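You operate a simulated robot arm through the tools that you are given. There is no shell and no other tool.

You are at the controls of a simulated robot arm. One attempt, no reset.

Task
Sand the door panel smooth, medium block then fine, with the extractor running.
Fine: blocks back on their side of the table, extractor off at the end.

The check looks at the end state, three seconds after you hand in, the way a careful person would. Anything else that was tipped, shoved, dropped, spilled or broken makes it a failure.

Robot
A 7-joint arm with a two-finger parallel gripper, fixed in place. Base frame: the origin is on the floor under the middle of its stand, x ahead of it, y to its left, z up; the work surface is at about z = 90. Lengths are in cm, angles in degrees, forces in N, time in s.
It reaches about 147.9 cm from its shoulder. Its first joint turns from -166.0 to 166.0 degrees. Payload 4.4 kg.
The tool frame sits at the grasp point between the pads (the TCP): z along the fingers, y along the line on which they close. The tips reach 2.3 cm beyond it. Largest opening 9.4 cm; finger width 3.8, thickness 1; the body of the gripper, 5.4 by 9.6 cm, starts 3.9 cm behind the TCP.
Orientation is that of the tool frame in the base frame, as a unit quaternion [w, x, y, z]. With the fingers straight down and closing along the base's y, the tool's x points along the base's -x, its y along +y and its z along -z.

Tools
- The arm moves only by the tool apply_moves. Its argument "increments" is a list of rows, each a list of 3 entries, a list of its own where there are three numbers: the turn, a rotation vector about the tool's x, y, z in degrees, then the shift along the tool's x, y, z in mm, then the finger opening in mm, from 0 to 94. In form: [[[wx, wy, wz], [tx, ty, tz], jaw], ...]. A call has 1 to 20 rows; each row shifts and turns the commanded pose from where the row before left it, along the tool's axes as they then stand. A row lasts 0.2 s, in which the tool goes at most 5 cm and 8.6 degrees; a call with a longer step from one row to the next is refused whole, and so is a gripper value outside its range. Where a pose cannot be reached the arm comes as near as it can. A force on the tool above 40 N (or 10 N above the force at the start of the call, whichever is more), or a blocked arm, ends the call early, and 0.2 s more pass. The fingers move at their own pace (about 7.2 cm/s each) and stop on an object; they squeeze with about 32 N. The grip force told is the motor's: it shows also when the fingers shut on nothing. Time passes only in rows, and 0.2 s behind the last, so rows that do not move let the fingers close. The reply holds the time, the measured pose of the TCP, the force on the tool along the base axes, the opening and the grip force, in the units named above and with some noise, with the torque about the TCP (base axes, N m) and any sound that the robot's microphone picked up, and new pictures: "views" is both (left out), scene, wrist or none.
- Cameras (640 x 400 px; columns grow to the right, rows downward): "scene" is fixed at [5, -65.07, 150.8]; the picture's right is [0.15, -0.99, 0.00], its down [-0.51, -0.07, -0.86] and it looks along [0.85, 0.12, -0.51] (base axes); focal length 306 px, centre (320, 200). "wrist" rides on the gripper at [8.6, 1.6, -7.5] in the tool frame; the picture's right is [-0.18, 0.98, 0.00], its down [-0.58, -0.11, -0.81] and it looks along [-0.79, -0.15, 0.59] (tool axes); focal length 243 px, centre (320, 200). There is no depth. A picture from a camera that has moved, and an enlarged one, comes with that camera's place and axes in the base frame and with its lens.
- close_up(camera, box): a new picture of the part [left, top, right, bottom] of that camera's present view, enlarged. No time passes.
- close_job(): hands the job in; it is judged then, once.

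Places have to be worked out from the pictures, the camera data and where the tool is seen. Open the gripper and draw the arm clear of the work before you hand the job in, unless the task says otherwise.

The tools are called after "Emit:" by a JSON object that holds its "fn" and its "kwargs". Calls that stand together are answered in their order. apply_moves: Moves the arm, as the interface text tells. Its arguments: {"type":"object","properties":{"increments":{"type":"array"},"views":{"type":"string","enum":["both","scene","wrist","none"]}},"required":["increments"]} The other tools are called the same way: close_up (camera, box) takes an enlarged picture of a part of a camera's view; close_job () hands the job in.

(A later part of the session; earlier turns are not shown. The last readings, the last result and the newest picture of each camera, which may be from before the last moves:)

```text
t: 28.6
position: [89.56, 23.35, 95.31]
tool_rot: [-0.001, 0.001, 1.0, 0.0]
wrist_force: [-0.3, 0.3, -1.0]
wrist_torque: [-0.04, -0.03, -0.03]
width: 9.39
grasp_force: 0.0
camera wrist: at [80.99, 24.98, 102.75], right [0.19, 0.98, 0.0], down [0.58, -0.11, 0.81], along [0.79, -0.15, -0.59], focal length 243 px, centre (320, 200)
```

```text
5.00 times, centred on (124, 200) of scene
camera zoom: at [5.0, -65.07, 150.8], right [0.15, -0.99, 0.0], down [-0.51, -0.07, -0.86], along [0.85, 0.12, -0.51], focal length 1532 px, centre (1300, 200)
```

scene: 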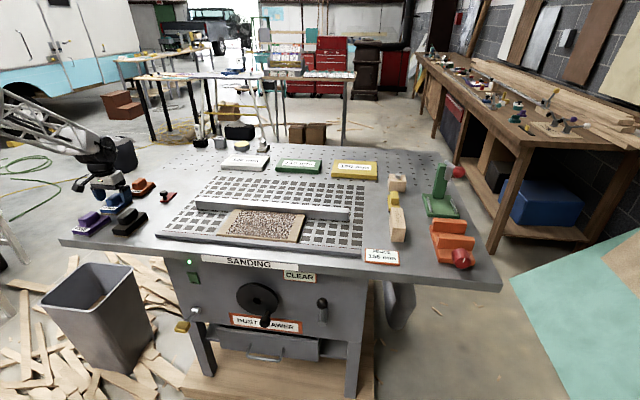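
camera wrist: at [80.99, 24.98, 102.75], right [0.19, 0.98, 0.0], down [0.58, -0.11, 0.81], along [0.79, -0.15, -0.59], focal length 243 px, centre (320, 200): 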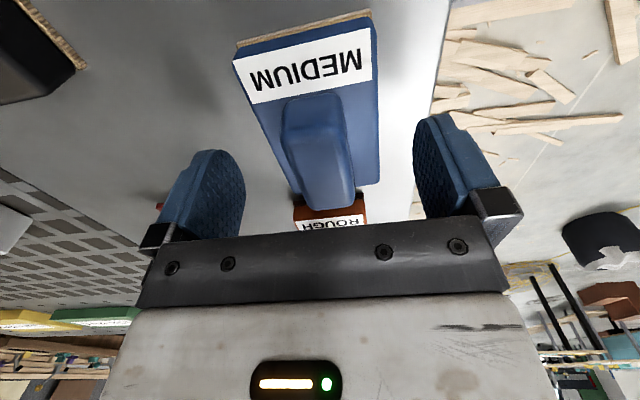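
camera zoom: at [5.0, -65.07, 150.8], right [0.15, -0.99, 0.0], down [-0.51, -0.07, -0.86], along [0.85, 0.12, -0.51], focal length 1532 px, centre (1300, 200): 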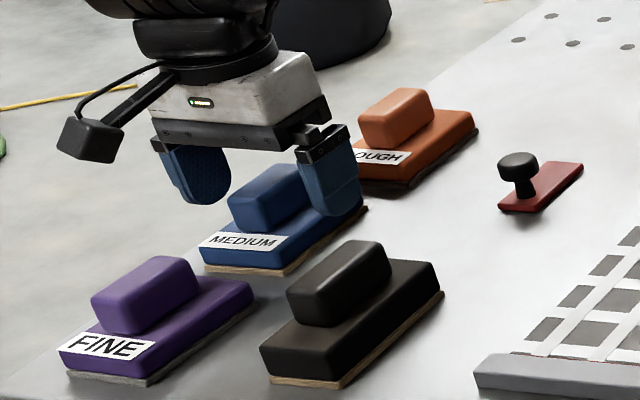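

The handle is centred between the fingers. Closing the gripper on it.

Emit:
{"fn": "apply_moves", "kwargs": {"increments": [[[0, 0, 0], [0, 0, 0], 10], [[0, 0, 0], [0, 0, 0], 10], [[0, 0, 0], [0, 0, 0], 10], [[0, 0, 0], [0, 0, 0], 10], [[0, 0, 0], [0, 0, 0], 10]]}}

Emit:
{"fn": "close_up", "kwargs": {"camera": "scene", "box": [60, 160, 188, 240]}}

```text
t: 29.8
position: [89.56, 23.34, 95.33]
tool_rot: [-0.002, 0.002, 1.0, 0.0]
wrist_force: [-0.6, -0.9, 1.3]
wrist_torque: [-0.05, 0.11, 0.04]
width: 2.78
grasp_force: 32.4
camera wrist: at [80.99, 24.98, 102.77], right [0.19, 0.98, 0.0], down [0.58, -0.11, 0.81], along [0.79, -0.15, -0.59], focal length 243 px, centre (320, 200)
```

scene: 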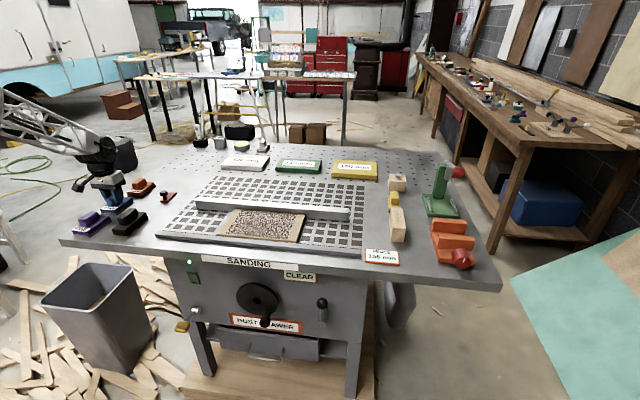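
wrist: 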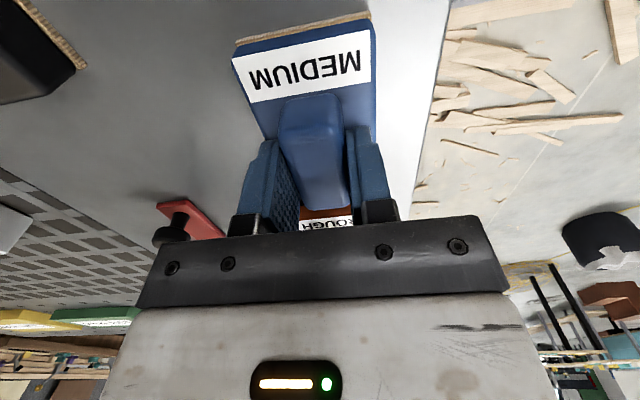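

```text
5.00 times, centred on (124, 200) of scene
camera zoom: at [5.0, -65.07, 150.8], right [0.15, -0.99, 0.0], down [-0.51, -0.07, -0.86], along [0.85, 0.12, -0.51], focal length 1532 px, centre (1300, 200)
```

zoom: 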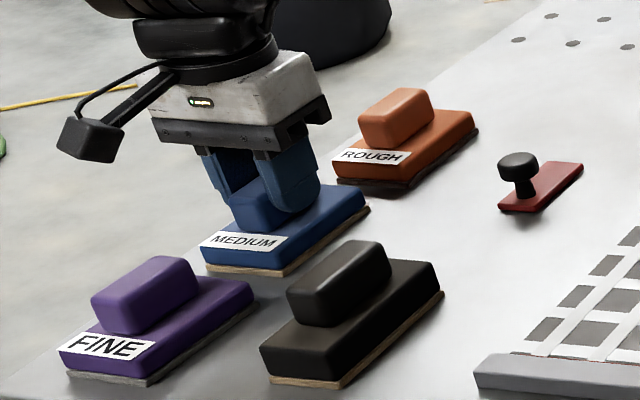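

Handle gripped (2.78 cm) with block resting at TCP (89.56, 23.34, 95.33) — I'll remember that as its home spot. Lifting straight up and carrying it toward the panel at height.

Emit:
{"fn": "apply_moves", "kwargs": {"increments": [[[0, 0, 0], [0, 0, -20], 10], [[0, 0, 0], [0, 0, -40], 10], [[0, 0, 0], [0, 0, -45], 10], [[0, 0, 0], [0, 0, -45], 10], [[0, 0, 0], [7, -40, 0], 10], [[0, 0, 0], [7, -40, 0], 10], [[0, 0, 0], [7, -40, 0], 10], [[0, 0, 0], [7, -40, 0], 10], [[0, 0, 0], [7, -40, 0], 10], [[0, 0, 0], [7, -40, 0], 10], [[0, 0, 0], [7, -40, 0], 10], [[0, 0, 0], [7, -40, 0], 10], [[0, 0, 0], [7, -40, 0], 10], [[0, 0, 0], [7, -40, 0], 10], [[0, 0, 0], [7, -40, 0], 10], [[0, 0, 0], [7, -40, 0], 10], [[0, 0, 0], [7, -40, 0], 10], [[0, 0, 0], [5, -40, 0], 10], [[0, 0, 0], [0, -33, 0], 10], [[0, 0, 0], [0, 0, 0], 10]]}}

Emit:
{"fn": "close_up", "kwargs": {"camera": "scene", "box": [180, 120, 372, 240]}}

```text
t: 34.0
position: [79.95, -35.99, 110.1]
tool_rot: [0.0, 0.0, 1.0, 0.0]
wrist_force: [0.5, 0.3, 0.0]
wrist_torque: [-0.02, -0.02, -0.01]
width: 1.03
grasp_force: 0.0
camera wrist: at [71.4, -34.39, 117.58], right [0.19, 0.98, 0.0], down [0.58, -0.11, 0.81], along [0.79, -0.15, -0.59], focal length 243 px, centre (320, 200)
```

scene: 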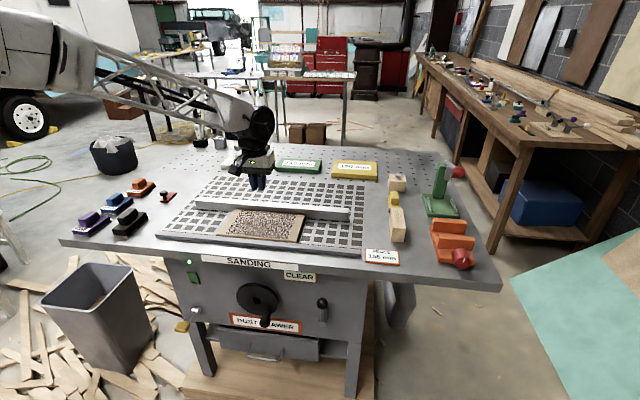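
wrist: 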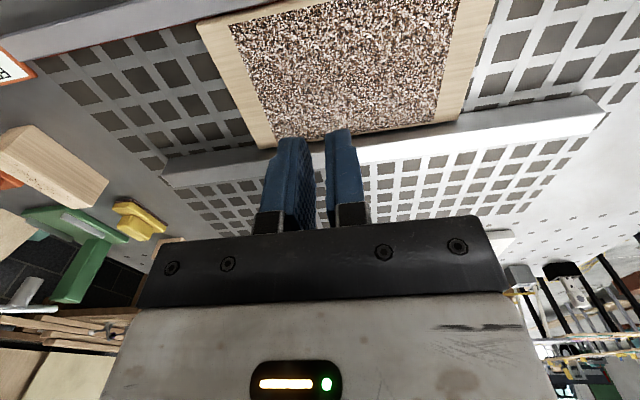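

```text
3.33 times, centred on (276, 180) of scene
camera zoom: at [5.0, -65.07, 150.8], right [0.15, -0.99, 0.0], down [-0.51, -0.07, -0.86], along [0.85, 0.12, -0.51], focal length 1021 px, centre (467, 267)
```

zoom: 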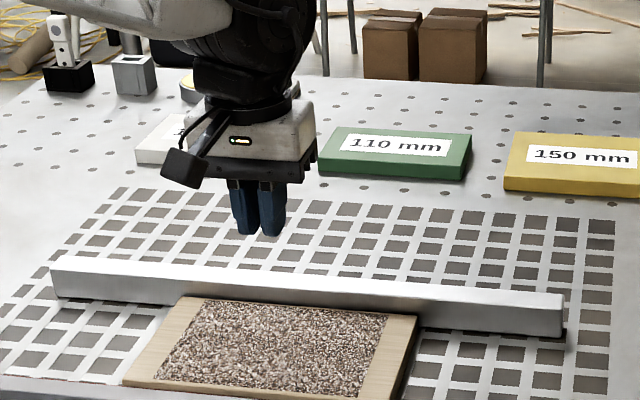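

The fingers closed to 1 cm: the block slipped out of the grip. I'll check where the block is now.

Emit:
{"fn": "close_up", "kwargs": {"camera": "scene", "box": [60, 160, 188, 240]}}

Emit:
{"fn": "close_up", "kwargs": {"camera": "wrist", "box": [160, 0, 480, 200]}}

```text
5.00 times, centred on (124, 200) of scene
camera zoom: at [5.0, -65.07, 150.8], right [0.15, -0.99, 0.0], down [-0.51, -0.07, -0.86], along [0.85, 0.12, -0.51], focal length 1532 px, centre (1300, 200)
```

zoom: 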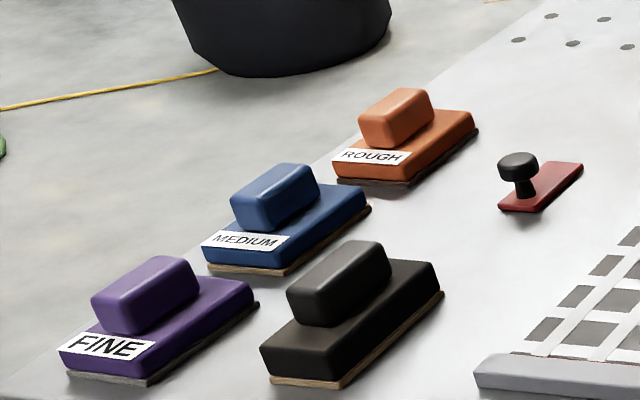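

```text
2.00 times, centred on (320, 100) of wrist
camera zoom: at [71.4, -34.39, 117.58], right [0.19, 0.98, 0.0], down [0.58, -0.11, 0.81], along [0.79, -0.15, -0.59], focal length 485 px, centre (320, 400)
```

zoom: 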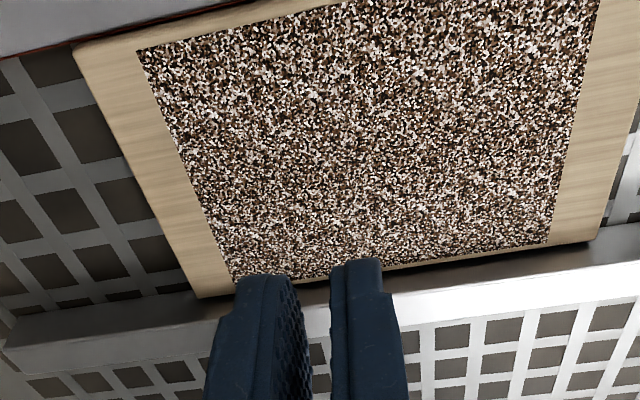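

The MEDIUM block is still upright in its original spot; I was gripping too high on the rounded handle. From this view I also locate the panel: x≈77.3–92.8, y≈-47…-21, rough patch x≈78–92, y≈-44…-24. Returning above the block with a 5 cm opening to grip deeper.

Emit:
{"fn": "apply_moves", "kwargs": {"increments": [[[0, 0, 0], [0, 33, 0], 50], [[0, 0, 0], [-7, 40, 0], 50], [[0, 0, 0], [-7, 40, 0], 50], [[0, 0, 0], [-7, 40, 0], 50], [[0, 0, 0], [-7, 40, 0], 50], [[0, 0, 0], [-7, 40, 0], 50], [[0, 0, 0], [-7, 40, 0], 50], [[0, 0, 0], [-7, 40, 0], 50], [[0, 0, 0], [-7, 40, 0], 50], [[0, 0, 0], [-7, 40, 0], 50], [[0, 0, 0], [-7, 40, 0], 50], [[0, 0, 0], [-7, 40, 0], 50], [[0, 0, 0], [-7, 40, 0], 50], [[0, 0, 0], [-7, 40, 0], 50], [[0, 0, 0], [-6, 41, 0], 50], [[0, 0, 0], [0, 0, 40], 50], [[0, 0, 0], [0, 0, 40], 50], [[0, 0, 0], [0, 0, 30], 50], [[0, 0, 0], [0, 0, 20], 50], [[0, 0, 0], [0, 0, 0], 50]]}}

Emit:
{"fn": "close_up", "kwargs": {"camera": "wrist", "box": [200, 0, 440, 150]}}

Emit:
{"fn": "close_up", "kwargs": {"camera": "scene", "box": [60, 160, 188, 240]}}

```text
t: 38.2
position: [89.92, 23.3, 97.24]
tool_rot: [-0.001, 0.0, 1.0, 0.0]
wrist_force: [1.2, 0.2, 0.1]
wrist_torque: [0.02, 0.01, 0.02]
width: 5.0
grasp_force: 0.0
camera wrist: at [81.23, 24.9, 104.66], right [0.19, 0.98, 0.0], down [0.58, -0.11, 0.81], along [0.79, -0.15, -0.59], focal length 243 px, centre (320, 200)
```

scene: 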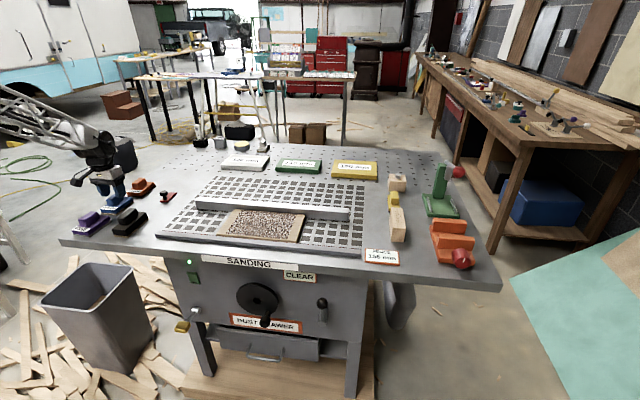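
wrist: 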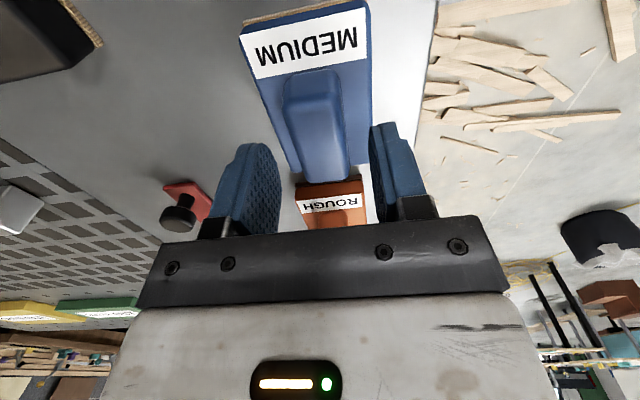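

```text
2.67 times, centred on (320, 75) of wrist
camera zoom: at [81.23, 24.9, 104.66], right [0.19, 0.98, 0.0], down [0.58, -0.11, 0.81], along [0.79, -0.15, -0.59], focal length 647 px, centre (320, 533)
```

zoom: 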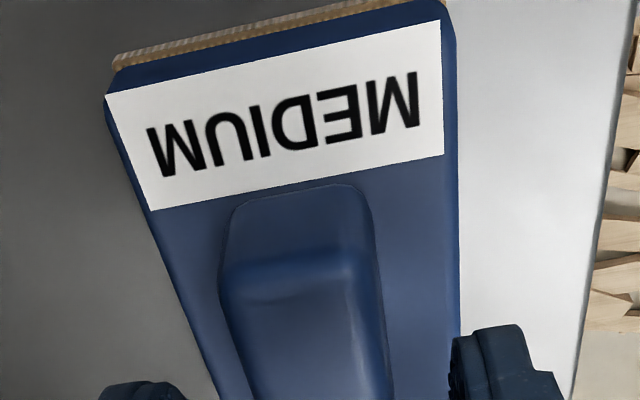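

```text
5.00 times, centred on (124, 200) of scene
camera zoom: at [5.0, -65.07, 150.8], right [0.15, -0.99, 0.0], down [-0.51, -0.07, -0.86], along [0.85, 0.12, -0.51], focal length 1532 px, centre (1300, 200)
```

zoom: 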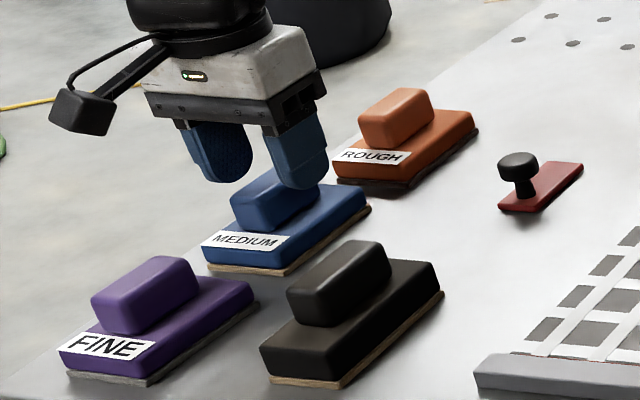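

Aligned over the handle with 5 cm opening. Lowering in small steps to feel for the base top.

Emit:
{"fn": "apply_moves", "kwargs": {"increments": [[[0, 0, 0], [0, 0, 10], 50], [[0, 0, 0], [0, 0, 8], 50], [[0, 0, 0], [0, 0, 5], 50], [[0, 0, 0], [0, 0, 3], 50], [[0, 0, 0], [0, 0, 0], 50]], "views": "wrist"}}

```text
t: 39.4
position: [89.75, 23.41, 94.5]
tool_rot: [-0.001, 0.001, 1.0, 0.0]
wrist_force: [0.5, -1.3, 0.4]
wrist_torque: [0.02, -0.04, 0.03]
width: 5.03
grasp_force: 0.0
camera wrist: at [81.24, 25.05, 102.02], right [0.18, 0.98, 0.0], down [0.58, -0.11, 0.81], along [0.79, -0.15, -0.59], focal length 243 px, centre (320, 200)
```

wrist: 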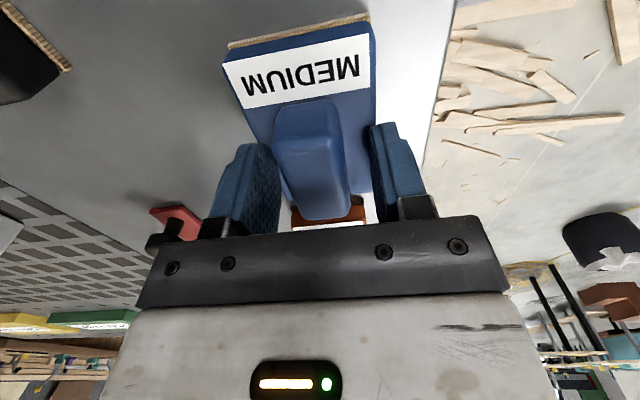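

No contact yet at TCP z=94.5 (tips ≈92.2). Continuing down in 2 mm steps.

Emit:
{"fn": "apply_moves", "kwargs": {"increments": [[[0, 0, 0], [0, 0, 2], 50], [[0, 0, 0], [0, 0, 2], 50], [[0, 0, 0], [0, 0, 0], 50]], "views": "none"}}

```text
t: 40.2
position: [89.72, 23.41, 94.39]
tool_rot: [0.0, 0.0, 1.0, 0.0]
wrist_force: [-6.4, 2.8, 28.6]
wrist_torque: [-0.04, 0.28, 0.02]
width: 5.0
grasp_force: 0.0
```

Contact with the base top at TCP z≈94.45. I'll back up ~4 mm of command to unload, close the grip, then test-lift slowly.

Emit:
{"fn": "apply_moves", "kwargs": {"increments": [[[0, 0, 0], [0, 0, -4], 50], [[0, 0, 0], [0, 0, 0], 5], [[0, 0, 0], [0, 0, 0], 5], [[0, 0, 0], [0, 0, 0], 5], [[0, 0, 0], [0, 0, 0], 5], [[0, 0, 0], [0, 0, 0], 5]], "views": "wrist"}}

```text
t: 41.6
position: [89.69, 23.47, 94.73]
tool_rot: [-0.002, 0.0, 1.0, 0.0]
wrist_force: [-0.5, 0.9, 1.1]
wrist_torque: [0.05, -0.01, 0.0]
width: 2.74
grasp_force: 31.8
camera wrist: at [81.21, 24.99, 102.11], right [0.19, 0.98, 0.0], down [0.58, -0.11, 0.81], along [0.79, -0.15, -0.59], focal length 243 px, centre (320, 200)
```

wrist: 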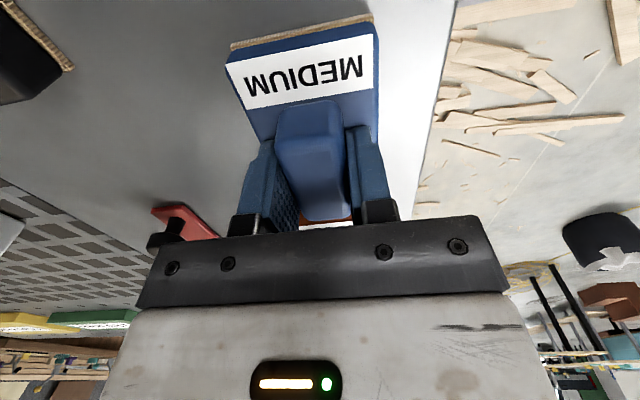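

Emit:
{"fn": "apply_moves", "kwargs": {"increments": [[[0, 0, 0], [0, 0, -4], 0], [[0, 0, 0], [0, 0, -6], 0], [[0, 0, 0], [0, 0, -8], 0], [[0, 0, 0], [0, 0, -10], 0], [[0, 0, 0], [0, 0, 0], 0]]}}

Emit:
{"fn": "close_up", "kwargs": {"camera": "scene", "box": [60, 160, 188, 240]}}

```text
t: 42.8
position: [89.76, 23.47, 97.41]
tool_rot: [-0.001, 0.001, 1.0, 0.0]
wrist_force: [-0.1, -0.5, -1.3]
wrist_torque: [-0.02, 0.04, 0.02]
width: 2.76
grasp_force: 31.9
camera wrist: at [81.17, 25.05, 104.85], right [0.18, 0.98, 0.0], down [0.58, -0.11, 0.81], along [0.79, -0.15, -0.59], focal length 243 px, centre (320, 200)
```

scene: 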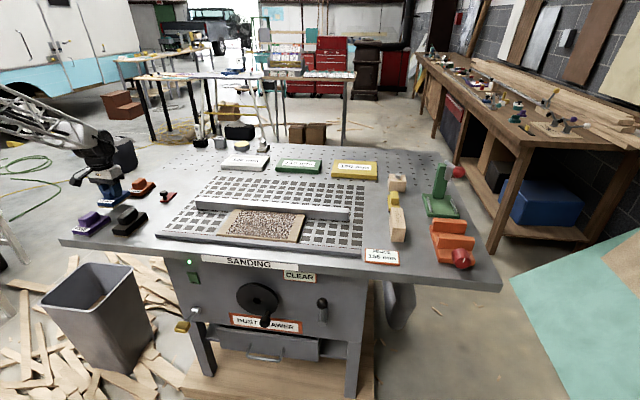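
wrist: 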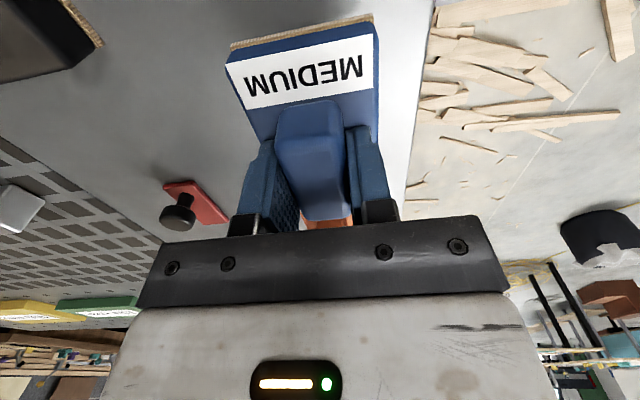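

```text
5.00 times, centred on (124, 200) of scene
camera zoom: at [5.0, -65.07, 150.8], right [0.15, -0.99, 0.0], down [-0.51, -0.07, -0.86], along [0.85, 0.12, -0.51], focal length 1532 px, centre (1300, 200)
```

zoom: 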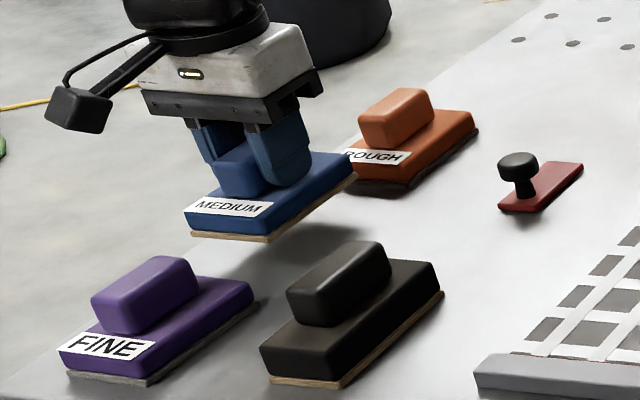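

The block is firmly held and level (width 2.76, home TCP was (89.69, 23.47, 94.73), so its bottom is 4.73 below TCP). Carrying it over to above the panel centre.

Emit:
{"fn": "apply_moves", "kwargs": {"increments": [[[0, 0, 0], [0, 0, -20], 0], [[0, 0, 0], [0, 0, -30], 0], [[0, 0, 0], [0, 0, -35], 0], [[0, 0, 0], [0, 0, -20], 0], [[0, 0, 0], [3, -20, 0], 0], [[0, 0, 0], [3, -30, 0], 0], [[0, 0, 0], [3, -40, 0], 0], [[0, 0, 0], [3, -40, 0], 0], [[0, 0, 0], [3, -40, 0], 0], [[0, 0, 0], [3, -40, 0], 0], [[0, 0, 0], [3, -40, 0], 0], [[0, 0, 0], [3, -40, 0], 0], [[0, 0, 0], [3, -40, 0], 0], [[0, 0, 0], [3, -40, 0], 0], [[0, 0, 0], [3, -40, 0], 0], [[0, 0, 0], [3, -40, 0], 0], [[0, 0, 0], [3, -40, 0], 0], [[0, 0, 0], [3, -40, 0], 0], [[0, 0, 0], [3, -30, 0], 0], [[0, 0, 0], [0, -15, 0], 0]]}}

Emit:
{"fn": "close_up", "kwargs": {"camera": "scene", "box": [180, 140, 372, 260]}}

Emit:
{"fn": "close_up", "kwargs": {"camera": "wrist", "box": [80, 0, 560, 220]}}

```text
t: 47.0
position: [85.15, -34.16, 107.78]
tool_rot: [0.0, 0.0, 1.0, 0.0]
wrist_force: [-0.3, 0.2, -1.2]
wrist_torque: [0.02, 0.0, 0.01]
width: 2.76
grasp_force: 31.7
camera wrist: at [76.63, -32.56, 115.32], right [0.18, 0.98, 0.0], down [0.58, -0.11, 0.81], along [0.79, -0.15, -0.59], focal length 243 px, centre (320, 200)
```

scene: 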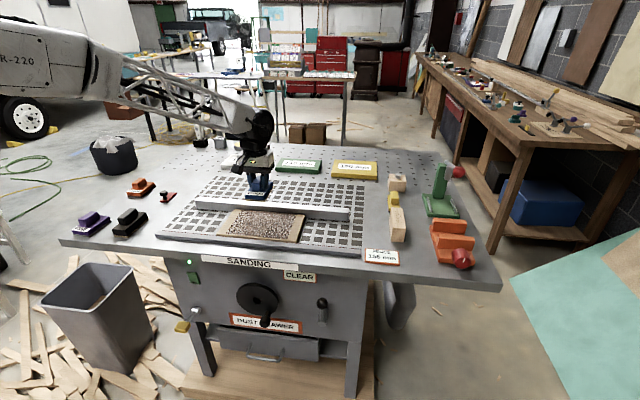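
wrist: 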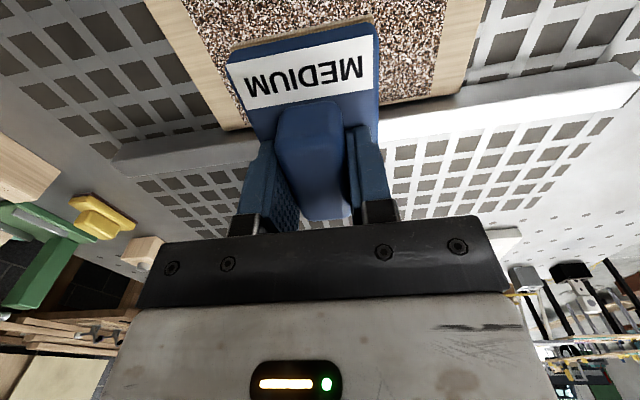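

```text
3.33 times, centred on (276, 200) of scene
camera zoom: at [5.0, -65.07, 150.8], right [0.15, -0.99, 0.0], down [-0.51, -0.07, -0.86], along [0.85, 0.12, -0.51], focal length 1021 px, centre (467, 200)
```

zoom: 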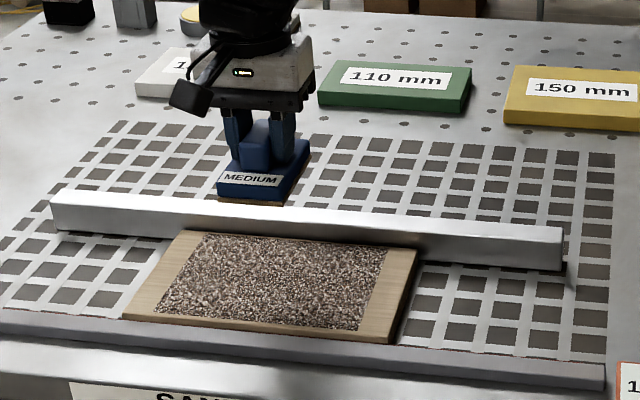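

```text
1.33 times, centred on (320, 110) of wrist
camera zoom: at [76.63, -32.56, 115.32], right [0.18, 0.98, 0.0], down [0.58, -0.11, 0.81], along [0.79, -0.15, -0.59], focal length 324 px, centre (320, 320)
```

zoom: 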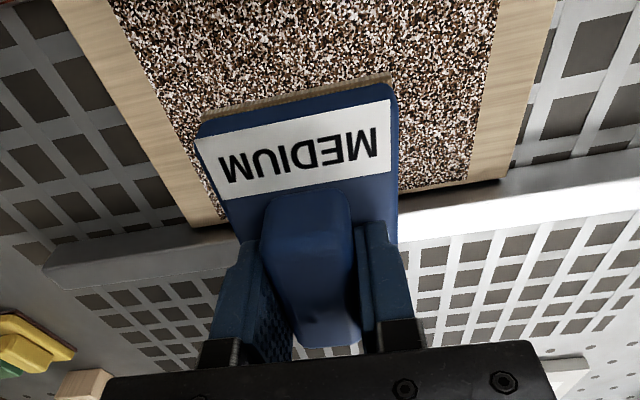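

Block held squarely above the panel; handle and label consistent. Lowering to near the surface, then small steps to feel for contact.

Emit:
{"fn": "apply_moves", "kwargs": {"increments": [[[0, 0, 0], [0, 0, 20], 0], [[0, 0, 0], [0, 0, 30], 0], [[0, 0, 0], [0, 0, 25], 0], [[0, 0, 0], [0, 0, 10], 0], [[0, 0, 0], [0, 0, 5], 0], [[0, 0, 0], [0, 0, 3], 0], [[0, 0, 0], [0, 0, 0], 0]]}}

Emit:
{"fn": "close_up", "kwargs": {"camera": "scene", "box": [180, 140, 372, 260]}}

```text
t: 48.6
position: [85.07, -34.09, 98.47]
tool_rot: [-0.001, 0.001, 1.0, 0.0]
wrist_force: [-0.2, -1.6, -1.2]
wrist_torque: [0.02, 0.03, -0.01]
width: 2.79
grasp_force: 31.7
camera wrist: at [76.53, -32.51, 105.98], right [0.18, 0.98, 0.0], down [0.58, -0.11, 0.81], along [0.79, -0.15, -0.59], focal length 243 px, centre (320, 200)
```

scene: 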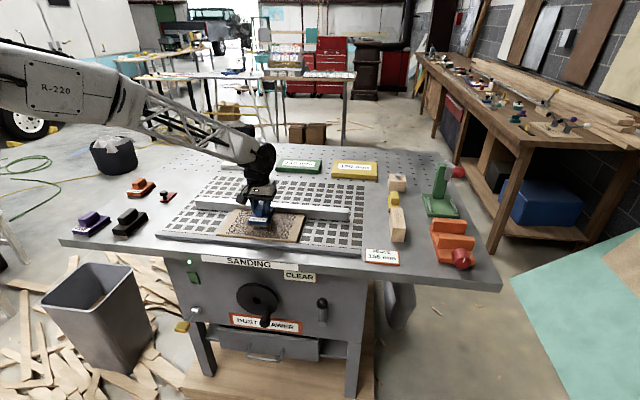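
wrist: 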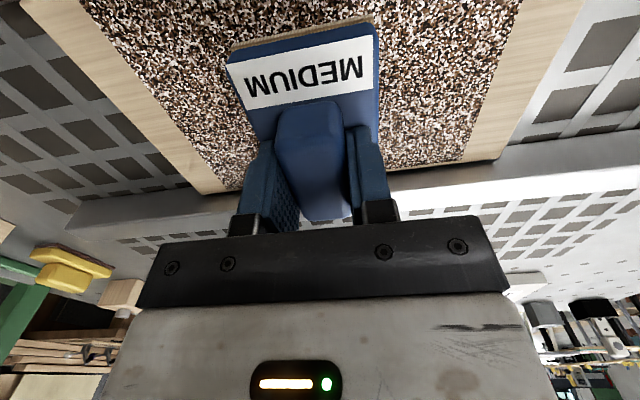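

```text
3.33 times, centred on (276, 200) of scene
camera zoom: at [5.0, -65.07, 150.8], right [0.15, -0.99, 0.0], down [-0.51, -0.07, -0.86], along [0.85, 0.12, -0.51], focal length 1021 px, centre (467, 200)
```

zoom: 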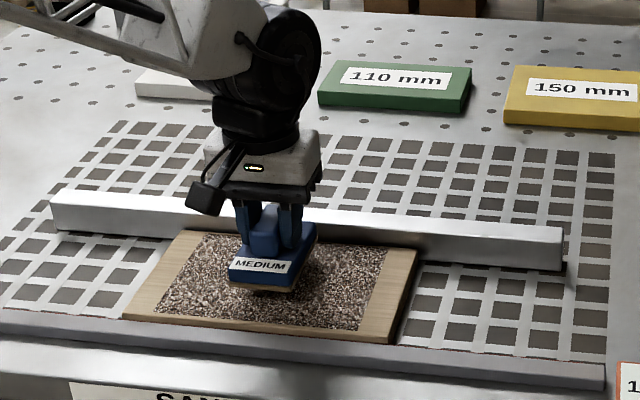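

Emit:
{"fn": "apply_moves", "kwargs": {"increments": [[[0, 0, 0], [0, 0, 3], 0], [[0, 0, 0], [0, 0, 3], 0], [[0, 0, 0], [0, 0, 3], 0], [[0, 0, 0], [0, 0, 2], 0], [[0, 0, 0], [0, 0, 0], 0]], "views": "none"}}

```text
t: 49.8
position: [85.22, -34.09, 97.39]
tool_rot: [0.0, 0.001, 1.0, -0.001]
wrist_force: [-0.3, 0.2, -0.5]
wrist_torque: [0.0, 0.01, 0.02]
width: 2.78
grasp_force: 32.1
```

No contact yet at 97.39. Continuing in 2 mm steps.

Emit:
{"fn": "apply_moves", "kwargs": {"increments": [[[0, 0, 0], [0, 0, 2], 0], [[0, 0, 0], [0, 0, 2], 0], [[0, 0, 0], [0, 0, 2], 0], [[0, 0, 0], [0, 0, 0], 0]], "views": "none"}}

```text
t: 50.8
position: [85.26, -34.08, 96.98]
tool_rot: [-0.001, 0.001, 1.0, 0.0]
wrist_force: [-0.5, 0.3, -0.5]
wrist_torque: [0.01, 0.01, 0.04]
width: 2.76
grasp_force: 32.5
```

Emit:
{"fn": "apply_moves", "kwargs": {"increments": [[[0, 0, 0], [0, 0, 2], 0], [[0, 0, 0], [0, 0, 0], 0]], "views": "none"}}

```text
t: 51.4
position: [85.15, -34.06, 96.72]
tool_rot: [0.0, 0.002, 1.0, 0.0]
wrist_force: [0.2, -0.8, -1.0]
wrist_torque: [0.01, -0.01, -0.01]
width: 2.78
grasp_force: 31.8
```

Emit:
{"fn": "apply_moves", "kwargs": {"increments": [[[0, 0, 0], [0, 0, 2], 0], [[0, 0, 0], [0, 0, 0], 0]], "views": "none"}}

Emit:
{"fn": "apply_moves", "kwargs": {"increments": [[[0, 0, 0], [0, 0, 2], 0], [[0, 0, 0], [0, 0, 0], 0]], "views": "scene"}}

Emit:
{"fn": "close_up", "kwargs": {"camera": "scene", "box": [212, 180, 308, 240]}}

```text
t: 52.0
position: [85.07, -34.09, 96.54]
tool_rot: [-0.001, 0.001, 1.0, 0.0]
wrist_force: [0.6, 0.0, -0.7]
wrist_torque: [0.02, 0.0, 0.0]
width: 2.76
grasp_force: 31.9
```

```text
t: 52.6
position: [85.27, -34.08, 96.43]
tool_rot: [0.0, 0.001, 1.0, 0.0]
wrist_force: [-2.6, 2.5, 22.3]
wrist_torque: [0.1, 0.73, -0.03]
width: 2.76
grasp_force: 31.7
```

scene: 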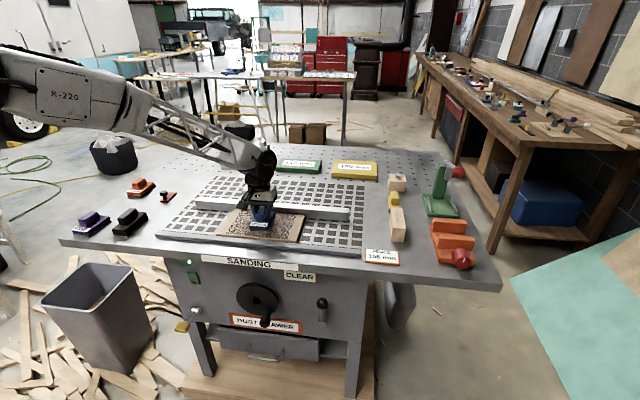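

```text
6.67 times, centred on (260, 210) of scene
camera zoom: at [5.0, -65.07, 150.8], right [0.15, -0.99, 0.0], down [-0.51, -0.07, -0.86], along [0.85, 0.12, -0.51], focal length 2043 px, centre (720, 133)
```

zoom: 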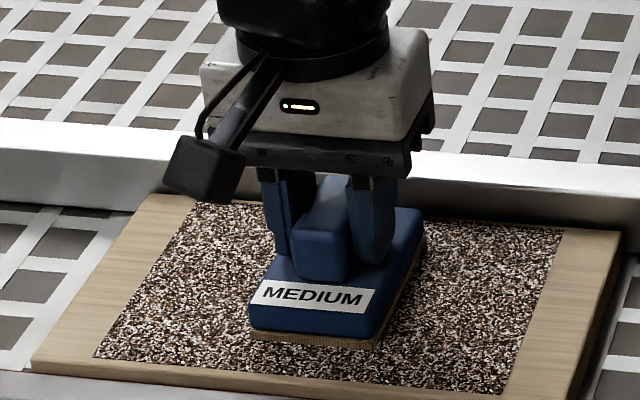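

Contact at TCP z≈96.43 with ~22 N (panel top ≈91.7). I'll ease off 1 mm for a moderate press (~12 N) and start with the front lane (x≈82.5), stroking across y to see the effect.

Emit:
{"fn": "apply_moves", "kwargs": {"increments": [[[0, 0, 0], [0, 0, -1], 0], [[0, 0, 0], [13, 0, 0], 0], [[0, 0, 0], [14, 0, 0], 0], [[0, 0, 0], [0, -15.8, 0], 0], [[0, 0, 0], [0, -15.8, 0], 0], [[0, 0, 0], [0, -15.8, 0], 0], [[0, 0, 0], [0, -15.8, 0], 0], [[0, 0, 0], [0, -15.8, 0], 0], [[0, 0, 0], [0, 15.8, 0], 0], [[0, 0, 0], [0, 15.8, 0], 0], [[0, 0, 0], [0, 15.8, 0], 0], [[0, 0, 0], [0, 15.8, 0], 0], [[0, 0, 0], [0, 15.8, 0], 0]]}}

Emit:
{"fn": "close_up", "kwargs": {"camera": "scene", "box": [196, 180, 324, 260]}}

```text
t: 55.4
position: [82.5, -34.12, 96.34]
tool_rot: [0.0, 0.001, 1.0, -0.001]
wrist_force: [0.5, -13.0, 31.8]
wrist_torque: [-0.21, 0.58, 0.22]
width: 2.78
grasp_force: 31.9
camera wrist: at [73.95, -32.55, 103.93], right [0.19, 0.98, 0.0], down [0.58, -0.11, 0.81], along [0.79, -0.15, -0.59], focal length 243 px, centre (320, 200)
```

scene: 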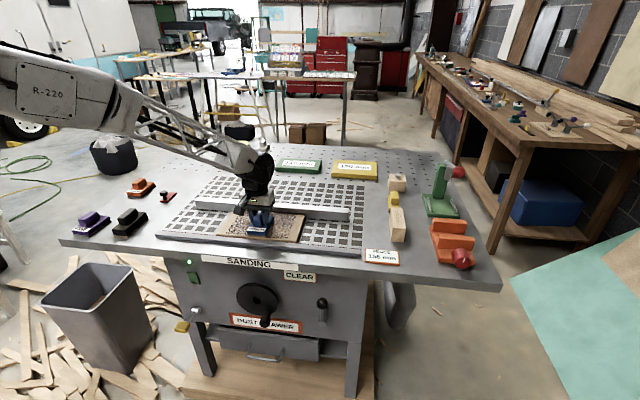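
wrist: 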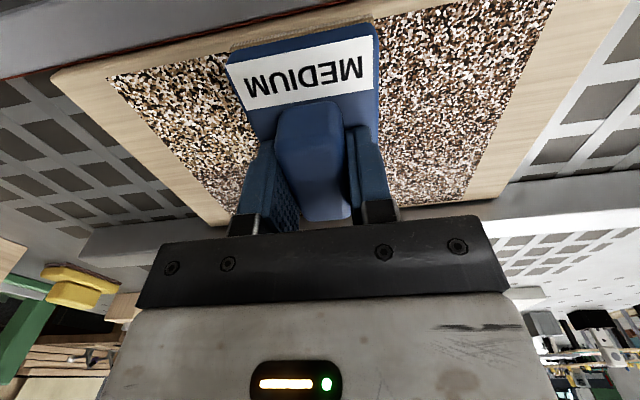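

```text
5.00 times, centred on (260, 220) of scene
camera zoom: at [5.0, -65.07, 150.8], right [0.15, -0.99, 0.0], down [-0.51, -0.07, -0.86], along [0.85, 0.12, -0.51], focal length 1532 px, centre (620, 100)
```

zoom: 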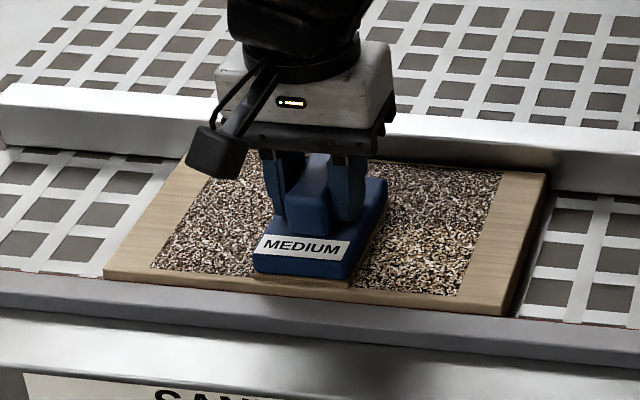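

The sanded side is visibly lighter already. Force has risen to ~32 N, so I'll ease up ~1.2 mm and continue the stroke to the +y end.

Emit:
{"fn": "apply_moves", "kwargs": {"increments": [[[0, 0, 0], [0, 0, -1.2], 0], [[0, 0, 0], [0, 15.8, 0], 0], [[0, 0, 0], [0, 15.8, 0], 0], [[0, 0, 0], [0, 15.8, 0], 0], [[0, 0, 0], [0, 15.8, 0], 0], [[0, 0, 0], [0, 15.8, 0], 0], [[0, 0, 0], [0, 0, 0], 0]]}}

Emit:
{"fn": "close_up", "kwargs": {"camera": "scene", "box": [196, 180, 324, 260]}}

```text
t: 57.0
position: [82.55, -26.21, 96.43]
tool_rot: [-0.001, 0.0, 1.0, -0.001]
wrist_force: [-3.1, -4.2, 12.7]
wrist_torque: [-0.08, -0.34, -0.12]
width: 2.75
grasp_force: 31.9
camera wrist: at [73.98, -24.63, 103.96], right [0.19, 0.98, 0.0], down [0.58, -0.11, 0.8], along [0.79, -0.15, -0.59], focal length 243 px, centre (320, 200)
```

scene: 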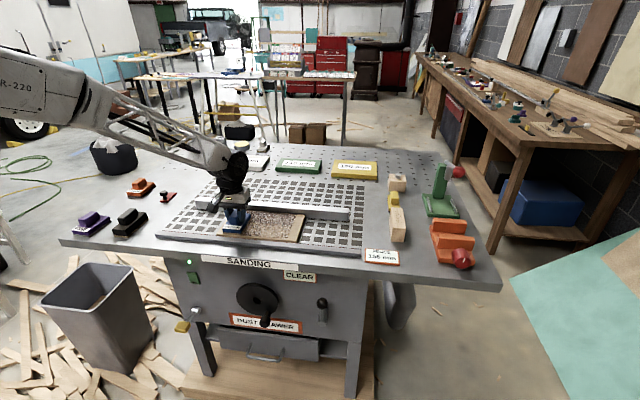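
wrist: 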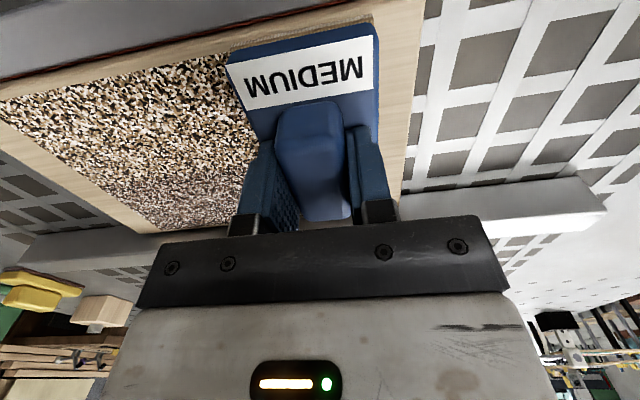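

```text
5.00 times, centred on (260, 220) of scene
camera zoom: at [5.0, -65.07, 150.8], right [0.15, -0.99, 0.0], down [-0.51, -0.07, -0.86], along [0.85, 0.12, -0.51], focal length 1532 px, centre (620, 100)
```

zoom: 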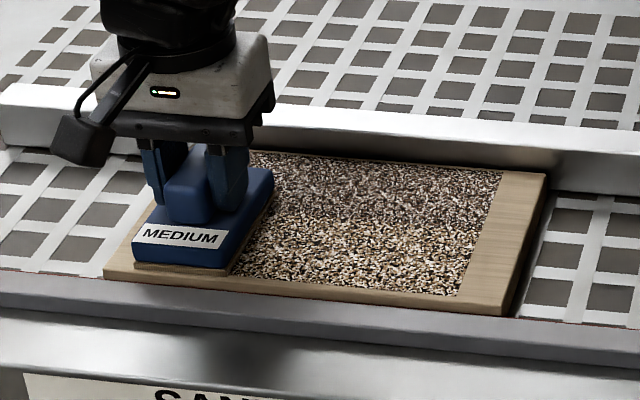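

The front lane shows clear change (yellower, smoother grain). Force is a comfortable ~13 N. I'll do another back-and-forth over the front lane.

Emit:
{"fn": "apply_moves", "kwargs": {"increments": [[[0, 0, 0], [0, -16, 0], 0], [[0, 0, 0], [0, -16, 0], 0], [[0, 0, 0], [0, -16, 0], 0], [[0, 0, 0], [0, -16, 0], 0], [[0, 0, 0], [0, -16, 0], 0], [[0, 0, 0], [0, -16, 0], 0], [[0, 0, 0], [0, -16, 0], 0], [[0, 0, 0], [0, -16, 0], 0], [[0, 0, 0], [0, -16, 0], 0], [[0, 0, 0], [0, -16, 0], 0], [[0, 0, 0], [0, 16, 0], 0], [[0, 0, 0], [0, 16, 0], 0], [[0, 0, 0], [0, 16, 0], 0], [[0, 0, 0], [0, 16, 0], 0], [[0, 0, 0], [0, 16, 0], 0], [[0, 0, 0], [0, 16, 0], 0], [[0, 0, 0], [0, 16, 0], 0], [[0, 0, 0], [0, 16, 0], 0], [[0, 0, 0], [0, 16, 0], 0], [[0, 0, 0], [0, 16, 0], 0]]}}

Emit:
{"fn": "close_up", "kwargs": {"camera": "scene", "box": [196, 180, 324, 260]}}

```text
t: 61.2
position: [82.42, -26.16, 96.53]
tool_rot: [0.0, 0.001, 1.0, 0.0]
wrist_force: [0.3, -0.9, -0.2]
wrist_torque: [0.01, -0.05, -0.06]
width: 2.75
grasp_force: 32.3
camera wrist: at [73.92, -24.54, 103.97], right [0.19, 0.98, 0.0], down [0.58, -0.11, 0.81], along [0.79, -0.15, -0.59], focal length 243 px, centre (320, 200)
```

scene: 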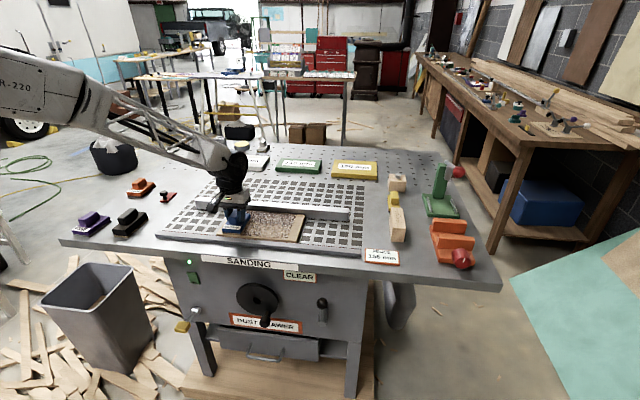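
wrist: 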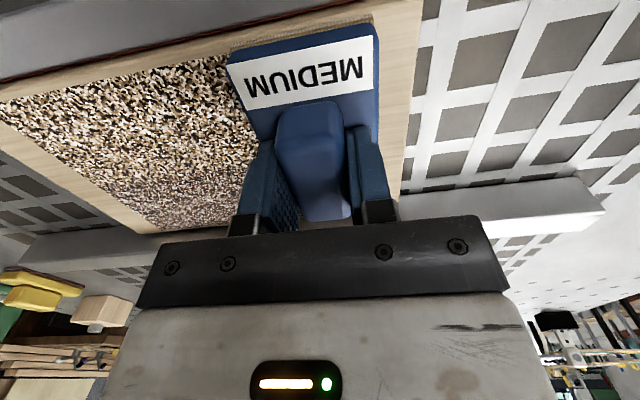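

```text
5.00 times, centred on (260, 220) of scene
camera zoom: at [5.0, -65.07, 150.8], right [0.15, -0.99, 0.0], down [-0.51, -0.07, -0.86], along [0.85, 0.12, -0.51], focal length 1532 px, centre (620, 100)
```

zoom: 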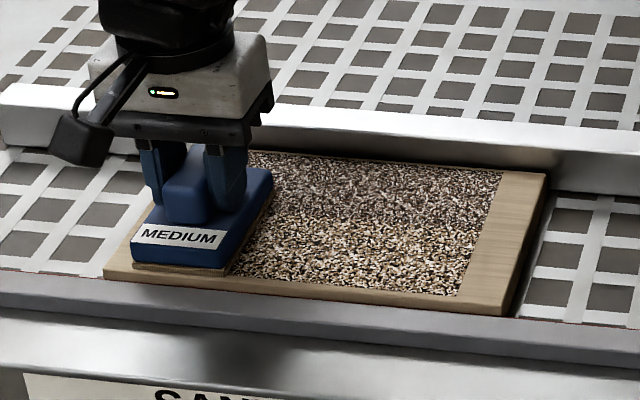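

Force dropped to zero at this end, so contact was light. I'll lower 1 mm and verify the static contact force.

Emit:
{"fn": "apply_moves", "kwargs": {"increments": [[[0, 0, 0], [0, 0, 1.0], 0], [[0, 0, 0], [0, 0, 0], 0]], "views": "none"}}

Emit:
{"fn": "apply_moves", "kwargs": {"increments": [[[0, 0, 0], [0, -16, 0], 0], [[0, 0, 0], [0, -16, 0], 0], [[0, 0, 0], [0, -16, 0], 0], [[0, 0, 0], [0, -16, 0], 0]], "views": "none"}}

Emit:
{"fn": "apply_moves", "kwargs": {"increments": [[[0, 0, 0], [0, -16, 0], 0], [[0, 0, 0], [0, -16, 0], 0], [[0, 0, 0], [0, -16, 0], 0], [[0, 0, 0], [0, -16, 0], 0]], "views": "none"}}

Emit:
{"fn": "apply_moves", "kwargs": {"increments": [[[0, 0, 0], [0, -16, 0], 0], [[0, 0, 0], [0, -16, 0], 0]], "views": "wrist"}}

```text
t: 61.8
position: [82.48, -26.07, 96.44]
tool_rot: [0.0, 0.001, 1.0, 0.0]
wrist_force: [-3.0, 2.8, 9.5]
wrist_torque: [0.1, 0.27, 0.03]
width: 2.76
grasp_force: 32.8
```

```text
t: 62.8
position: [82.59, -32.64, 96.51]
tool_rot: [0.0, 0.0, 1.0, 0.0]
wrist_force: [-0.4, 4.8, 10.5]
wrist_torque: [0.06, -0.01, 0.01]
width: 2.76
grasp_force: 32.5
```

```text
t: 63.8
position: [82.44, -38.9, 96.42]
tool_rot: [-0.001, -0.001, 1.0, 0.0]
wrist_force: [-1.2, 8.7, 18.9]
wrist_torque: [0.18, -0.1, 0.08]
width: 2.76
grasp_force: 31.7
```

```text
t: 64.4
position: [82.57, -42.0, 96.51]
tool_rot: [0.0, 0.0, 1.0, 0.001]
wrist_force: [-0.6, 8.9, 18.8]
wrist_torque: [0.18, 0.04, -0.02]
width: 2.76
grasp_force: 31.7
camera wrist: at [73.98, -40.45, 103.95], right [0.18, 0.98, 0.0], down [0.58, -0.11, 0.81], along [0.79, -0.15, -0.59], focal length 243 px, centre (320, 200)
```

wrist: 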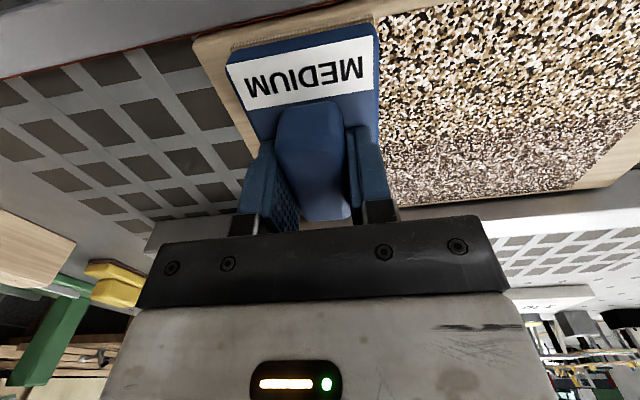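

Contact is a steady 10–19 N over the lane. Next shift to the far lane (x≈87.5), watching for fence contact, then stroke back.

Emit:
{"fn": "apply_moves", "kwargs": {"increments": [[[0, 0, 0], [-16, 0, 0], 0], [[0, 0, 0], [-16, 0, 0], 0], [[0, 0, 0], [-10, 0, 0], 0], [[0, 0, 0], [-8, 0, 0], 0]], "views": "scene"}}

Emit:
{"fn": "close_up", "kwargs": {"camera": "scene", "box": [196, 180, 324, 260]}}

```text
t: 65.4
position: [87.5, -42.15, 96.51]
tool_rot: [0.001, 0.0, 1.0, 0.0]
wrist_force: [-10.9, 0.8, 27.8]
wrist_torque: [0.03, 0.55, 0.04]
width: 2.75
grasp_force: 32.0
```

scene: 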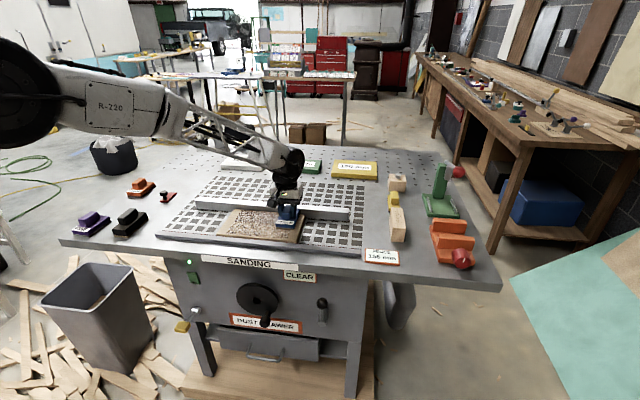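

```text
5.00 times, centred on (260, 220) of scene
camera zoom: at [5.0, -65.07, 150.8], right [0.15, -0.99, 0.0], down [-0.51, -0.07, -0.86], along [0.85, 0.12, -0.51], focal length 1532 px, centre (620, 100)
```

zoom: 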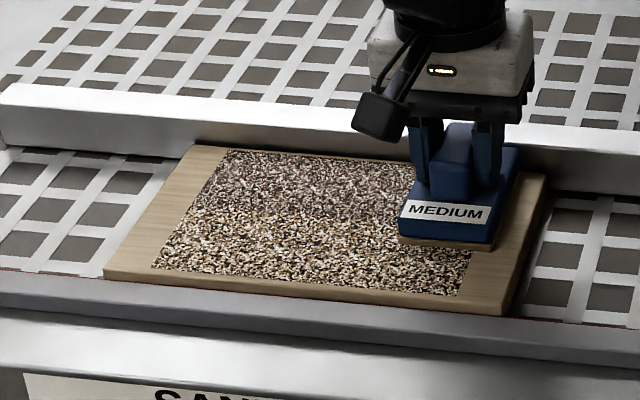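

Friction ratio (~0.4) is the same as before, so no fence contact. Easing 0.8 mm, then stroking +y along the far lane.

Emit:
{"fn": "apply_moves", "kwargs": {"increments": [[[0, 0, 0], [0, 0, -0.8], 0], [[0, 0, 0], [0, 16, 0], 0], [[0, 0, 0], [0, 16, 0], 0], [[0, 0, 0], [0, 16, 0], 0], [[0, 0, 0], [0, 16, 0], 0], [[0, 0, 0], [0, 16, 0], 0]], "views": "none"}}

Emit:
{"fn": "apply_moves", "kwargs": {"increments": [[[0, 0, 0], [0, 16, 0], 0], [[0, 0, 0], [0, 16, 0], 0], [[0, 0, 0], [0, 16, 0], 0], [[0, 0, 0], [0, 16, 0], 0], [[0, 0, 0], [0, 16, 0], 0]], "views": "scene"}}

Emit:
{"fn": "close_up", "kwargs": {"camera": "scene", "box": [196, 180, 324, 260]}}

```text
t: 66.8
position: [87.45, -34.15, 96.46]
tool_rot: [-0.001, 0.001, 1.0, 0.0]
wrist_force: [-0.3, -4.4, 10.1]
wrist_torque: [-0.07, -0.14, -0.05]
width: 2.74
grasp_force: 32.3
```

```text
t: 68.0
position: [87.41, -26.18, 96.47]
tool_rot: [-0.001, 0.001, 1.0, 0.0]
wrist_force: [-0.3, -3.2, 8.1]
wrist_torque: [-0.06, -0.25, -0.08]
width: 2.76
grasp_force: 32.2
```

scene: 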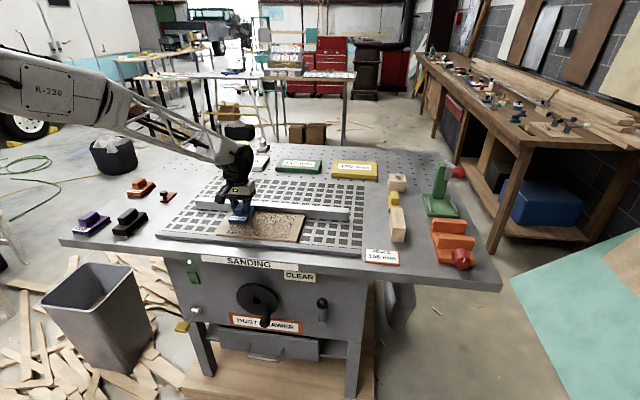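

```text
5.00 times, centred on (260, 220) of scene
camera zoom: at [5.0, -65.07, 150.8], right [0.15, -0.99, 0.0], down [-0.51, -0.07, -0.86], along [0.85, 0.12, -0.51], focal length 1532 px, centre (620, 100)
```

zoom: 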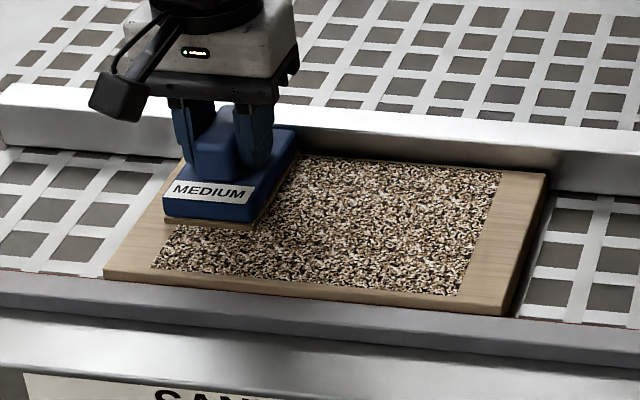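

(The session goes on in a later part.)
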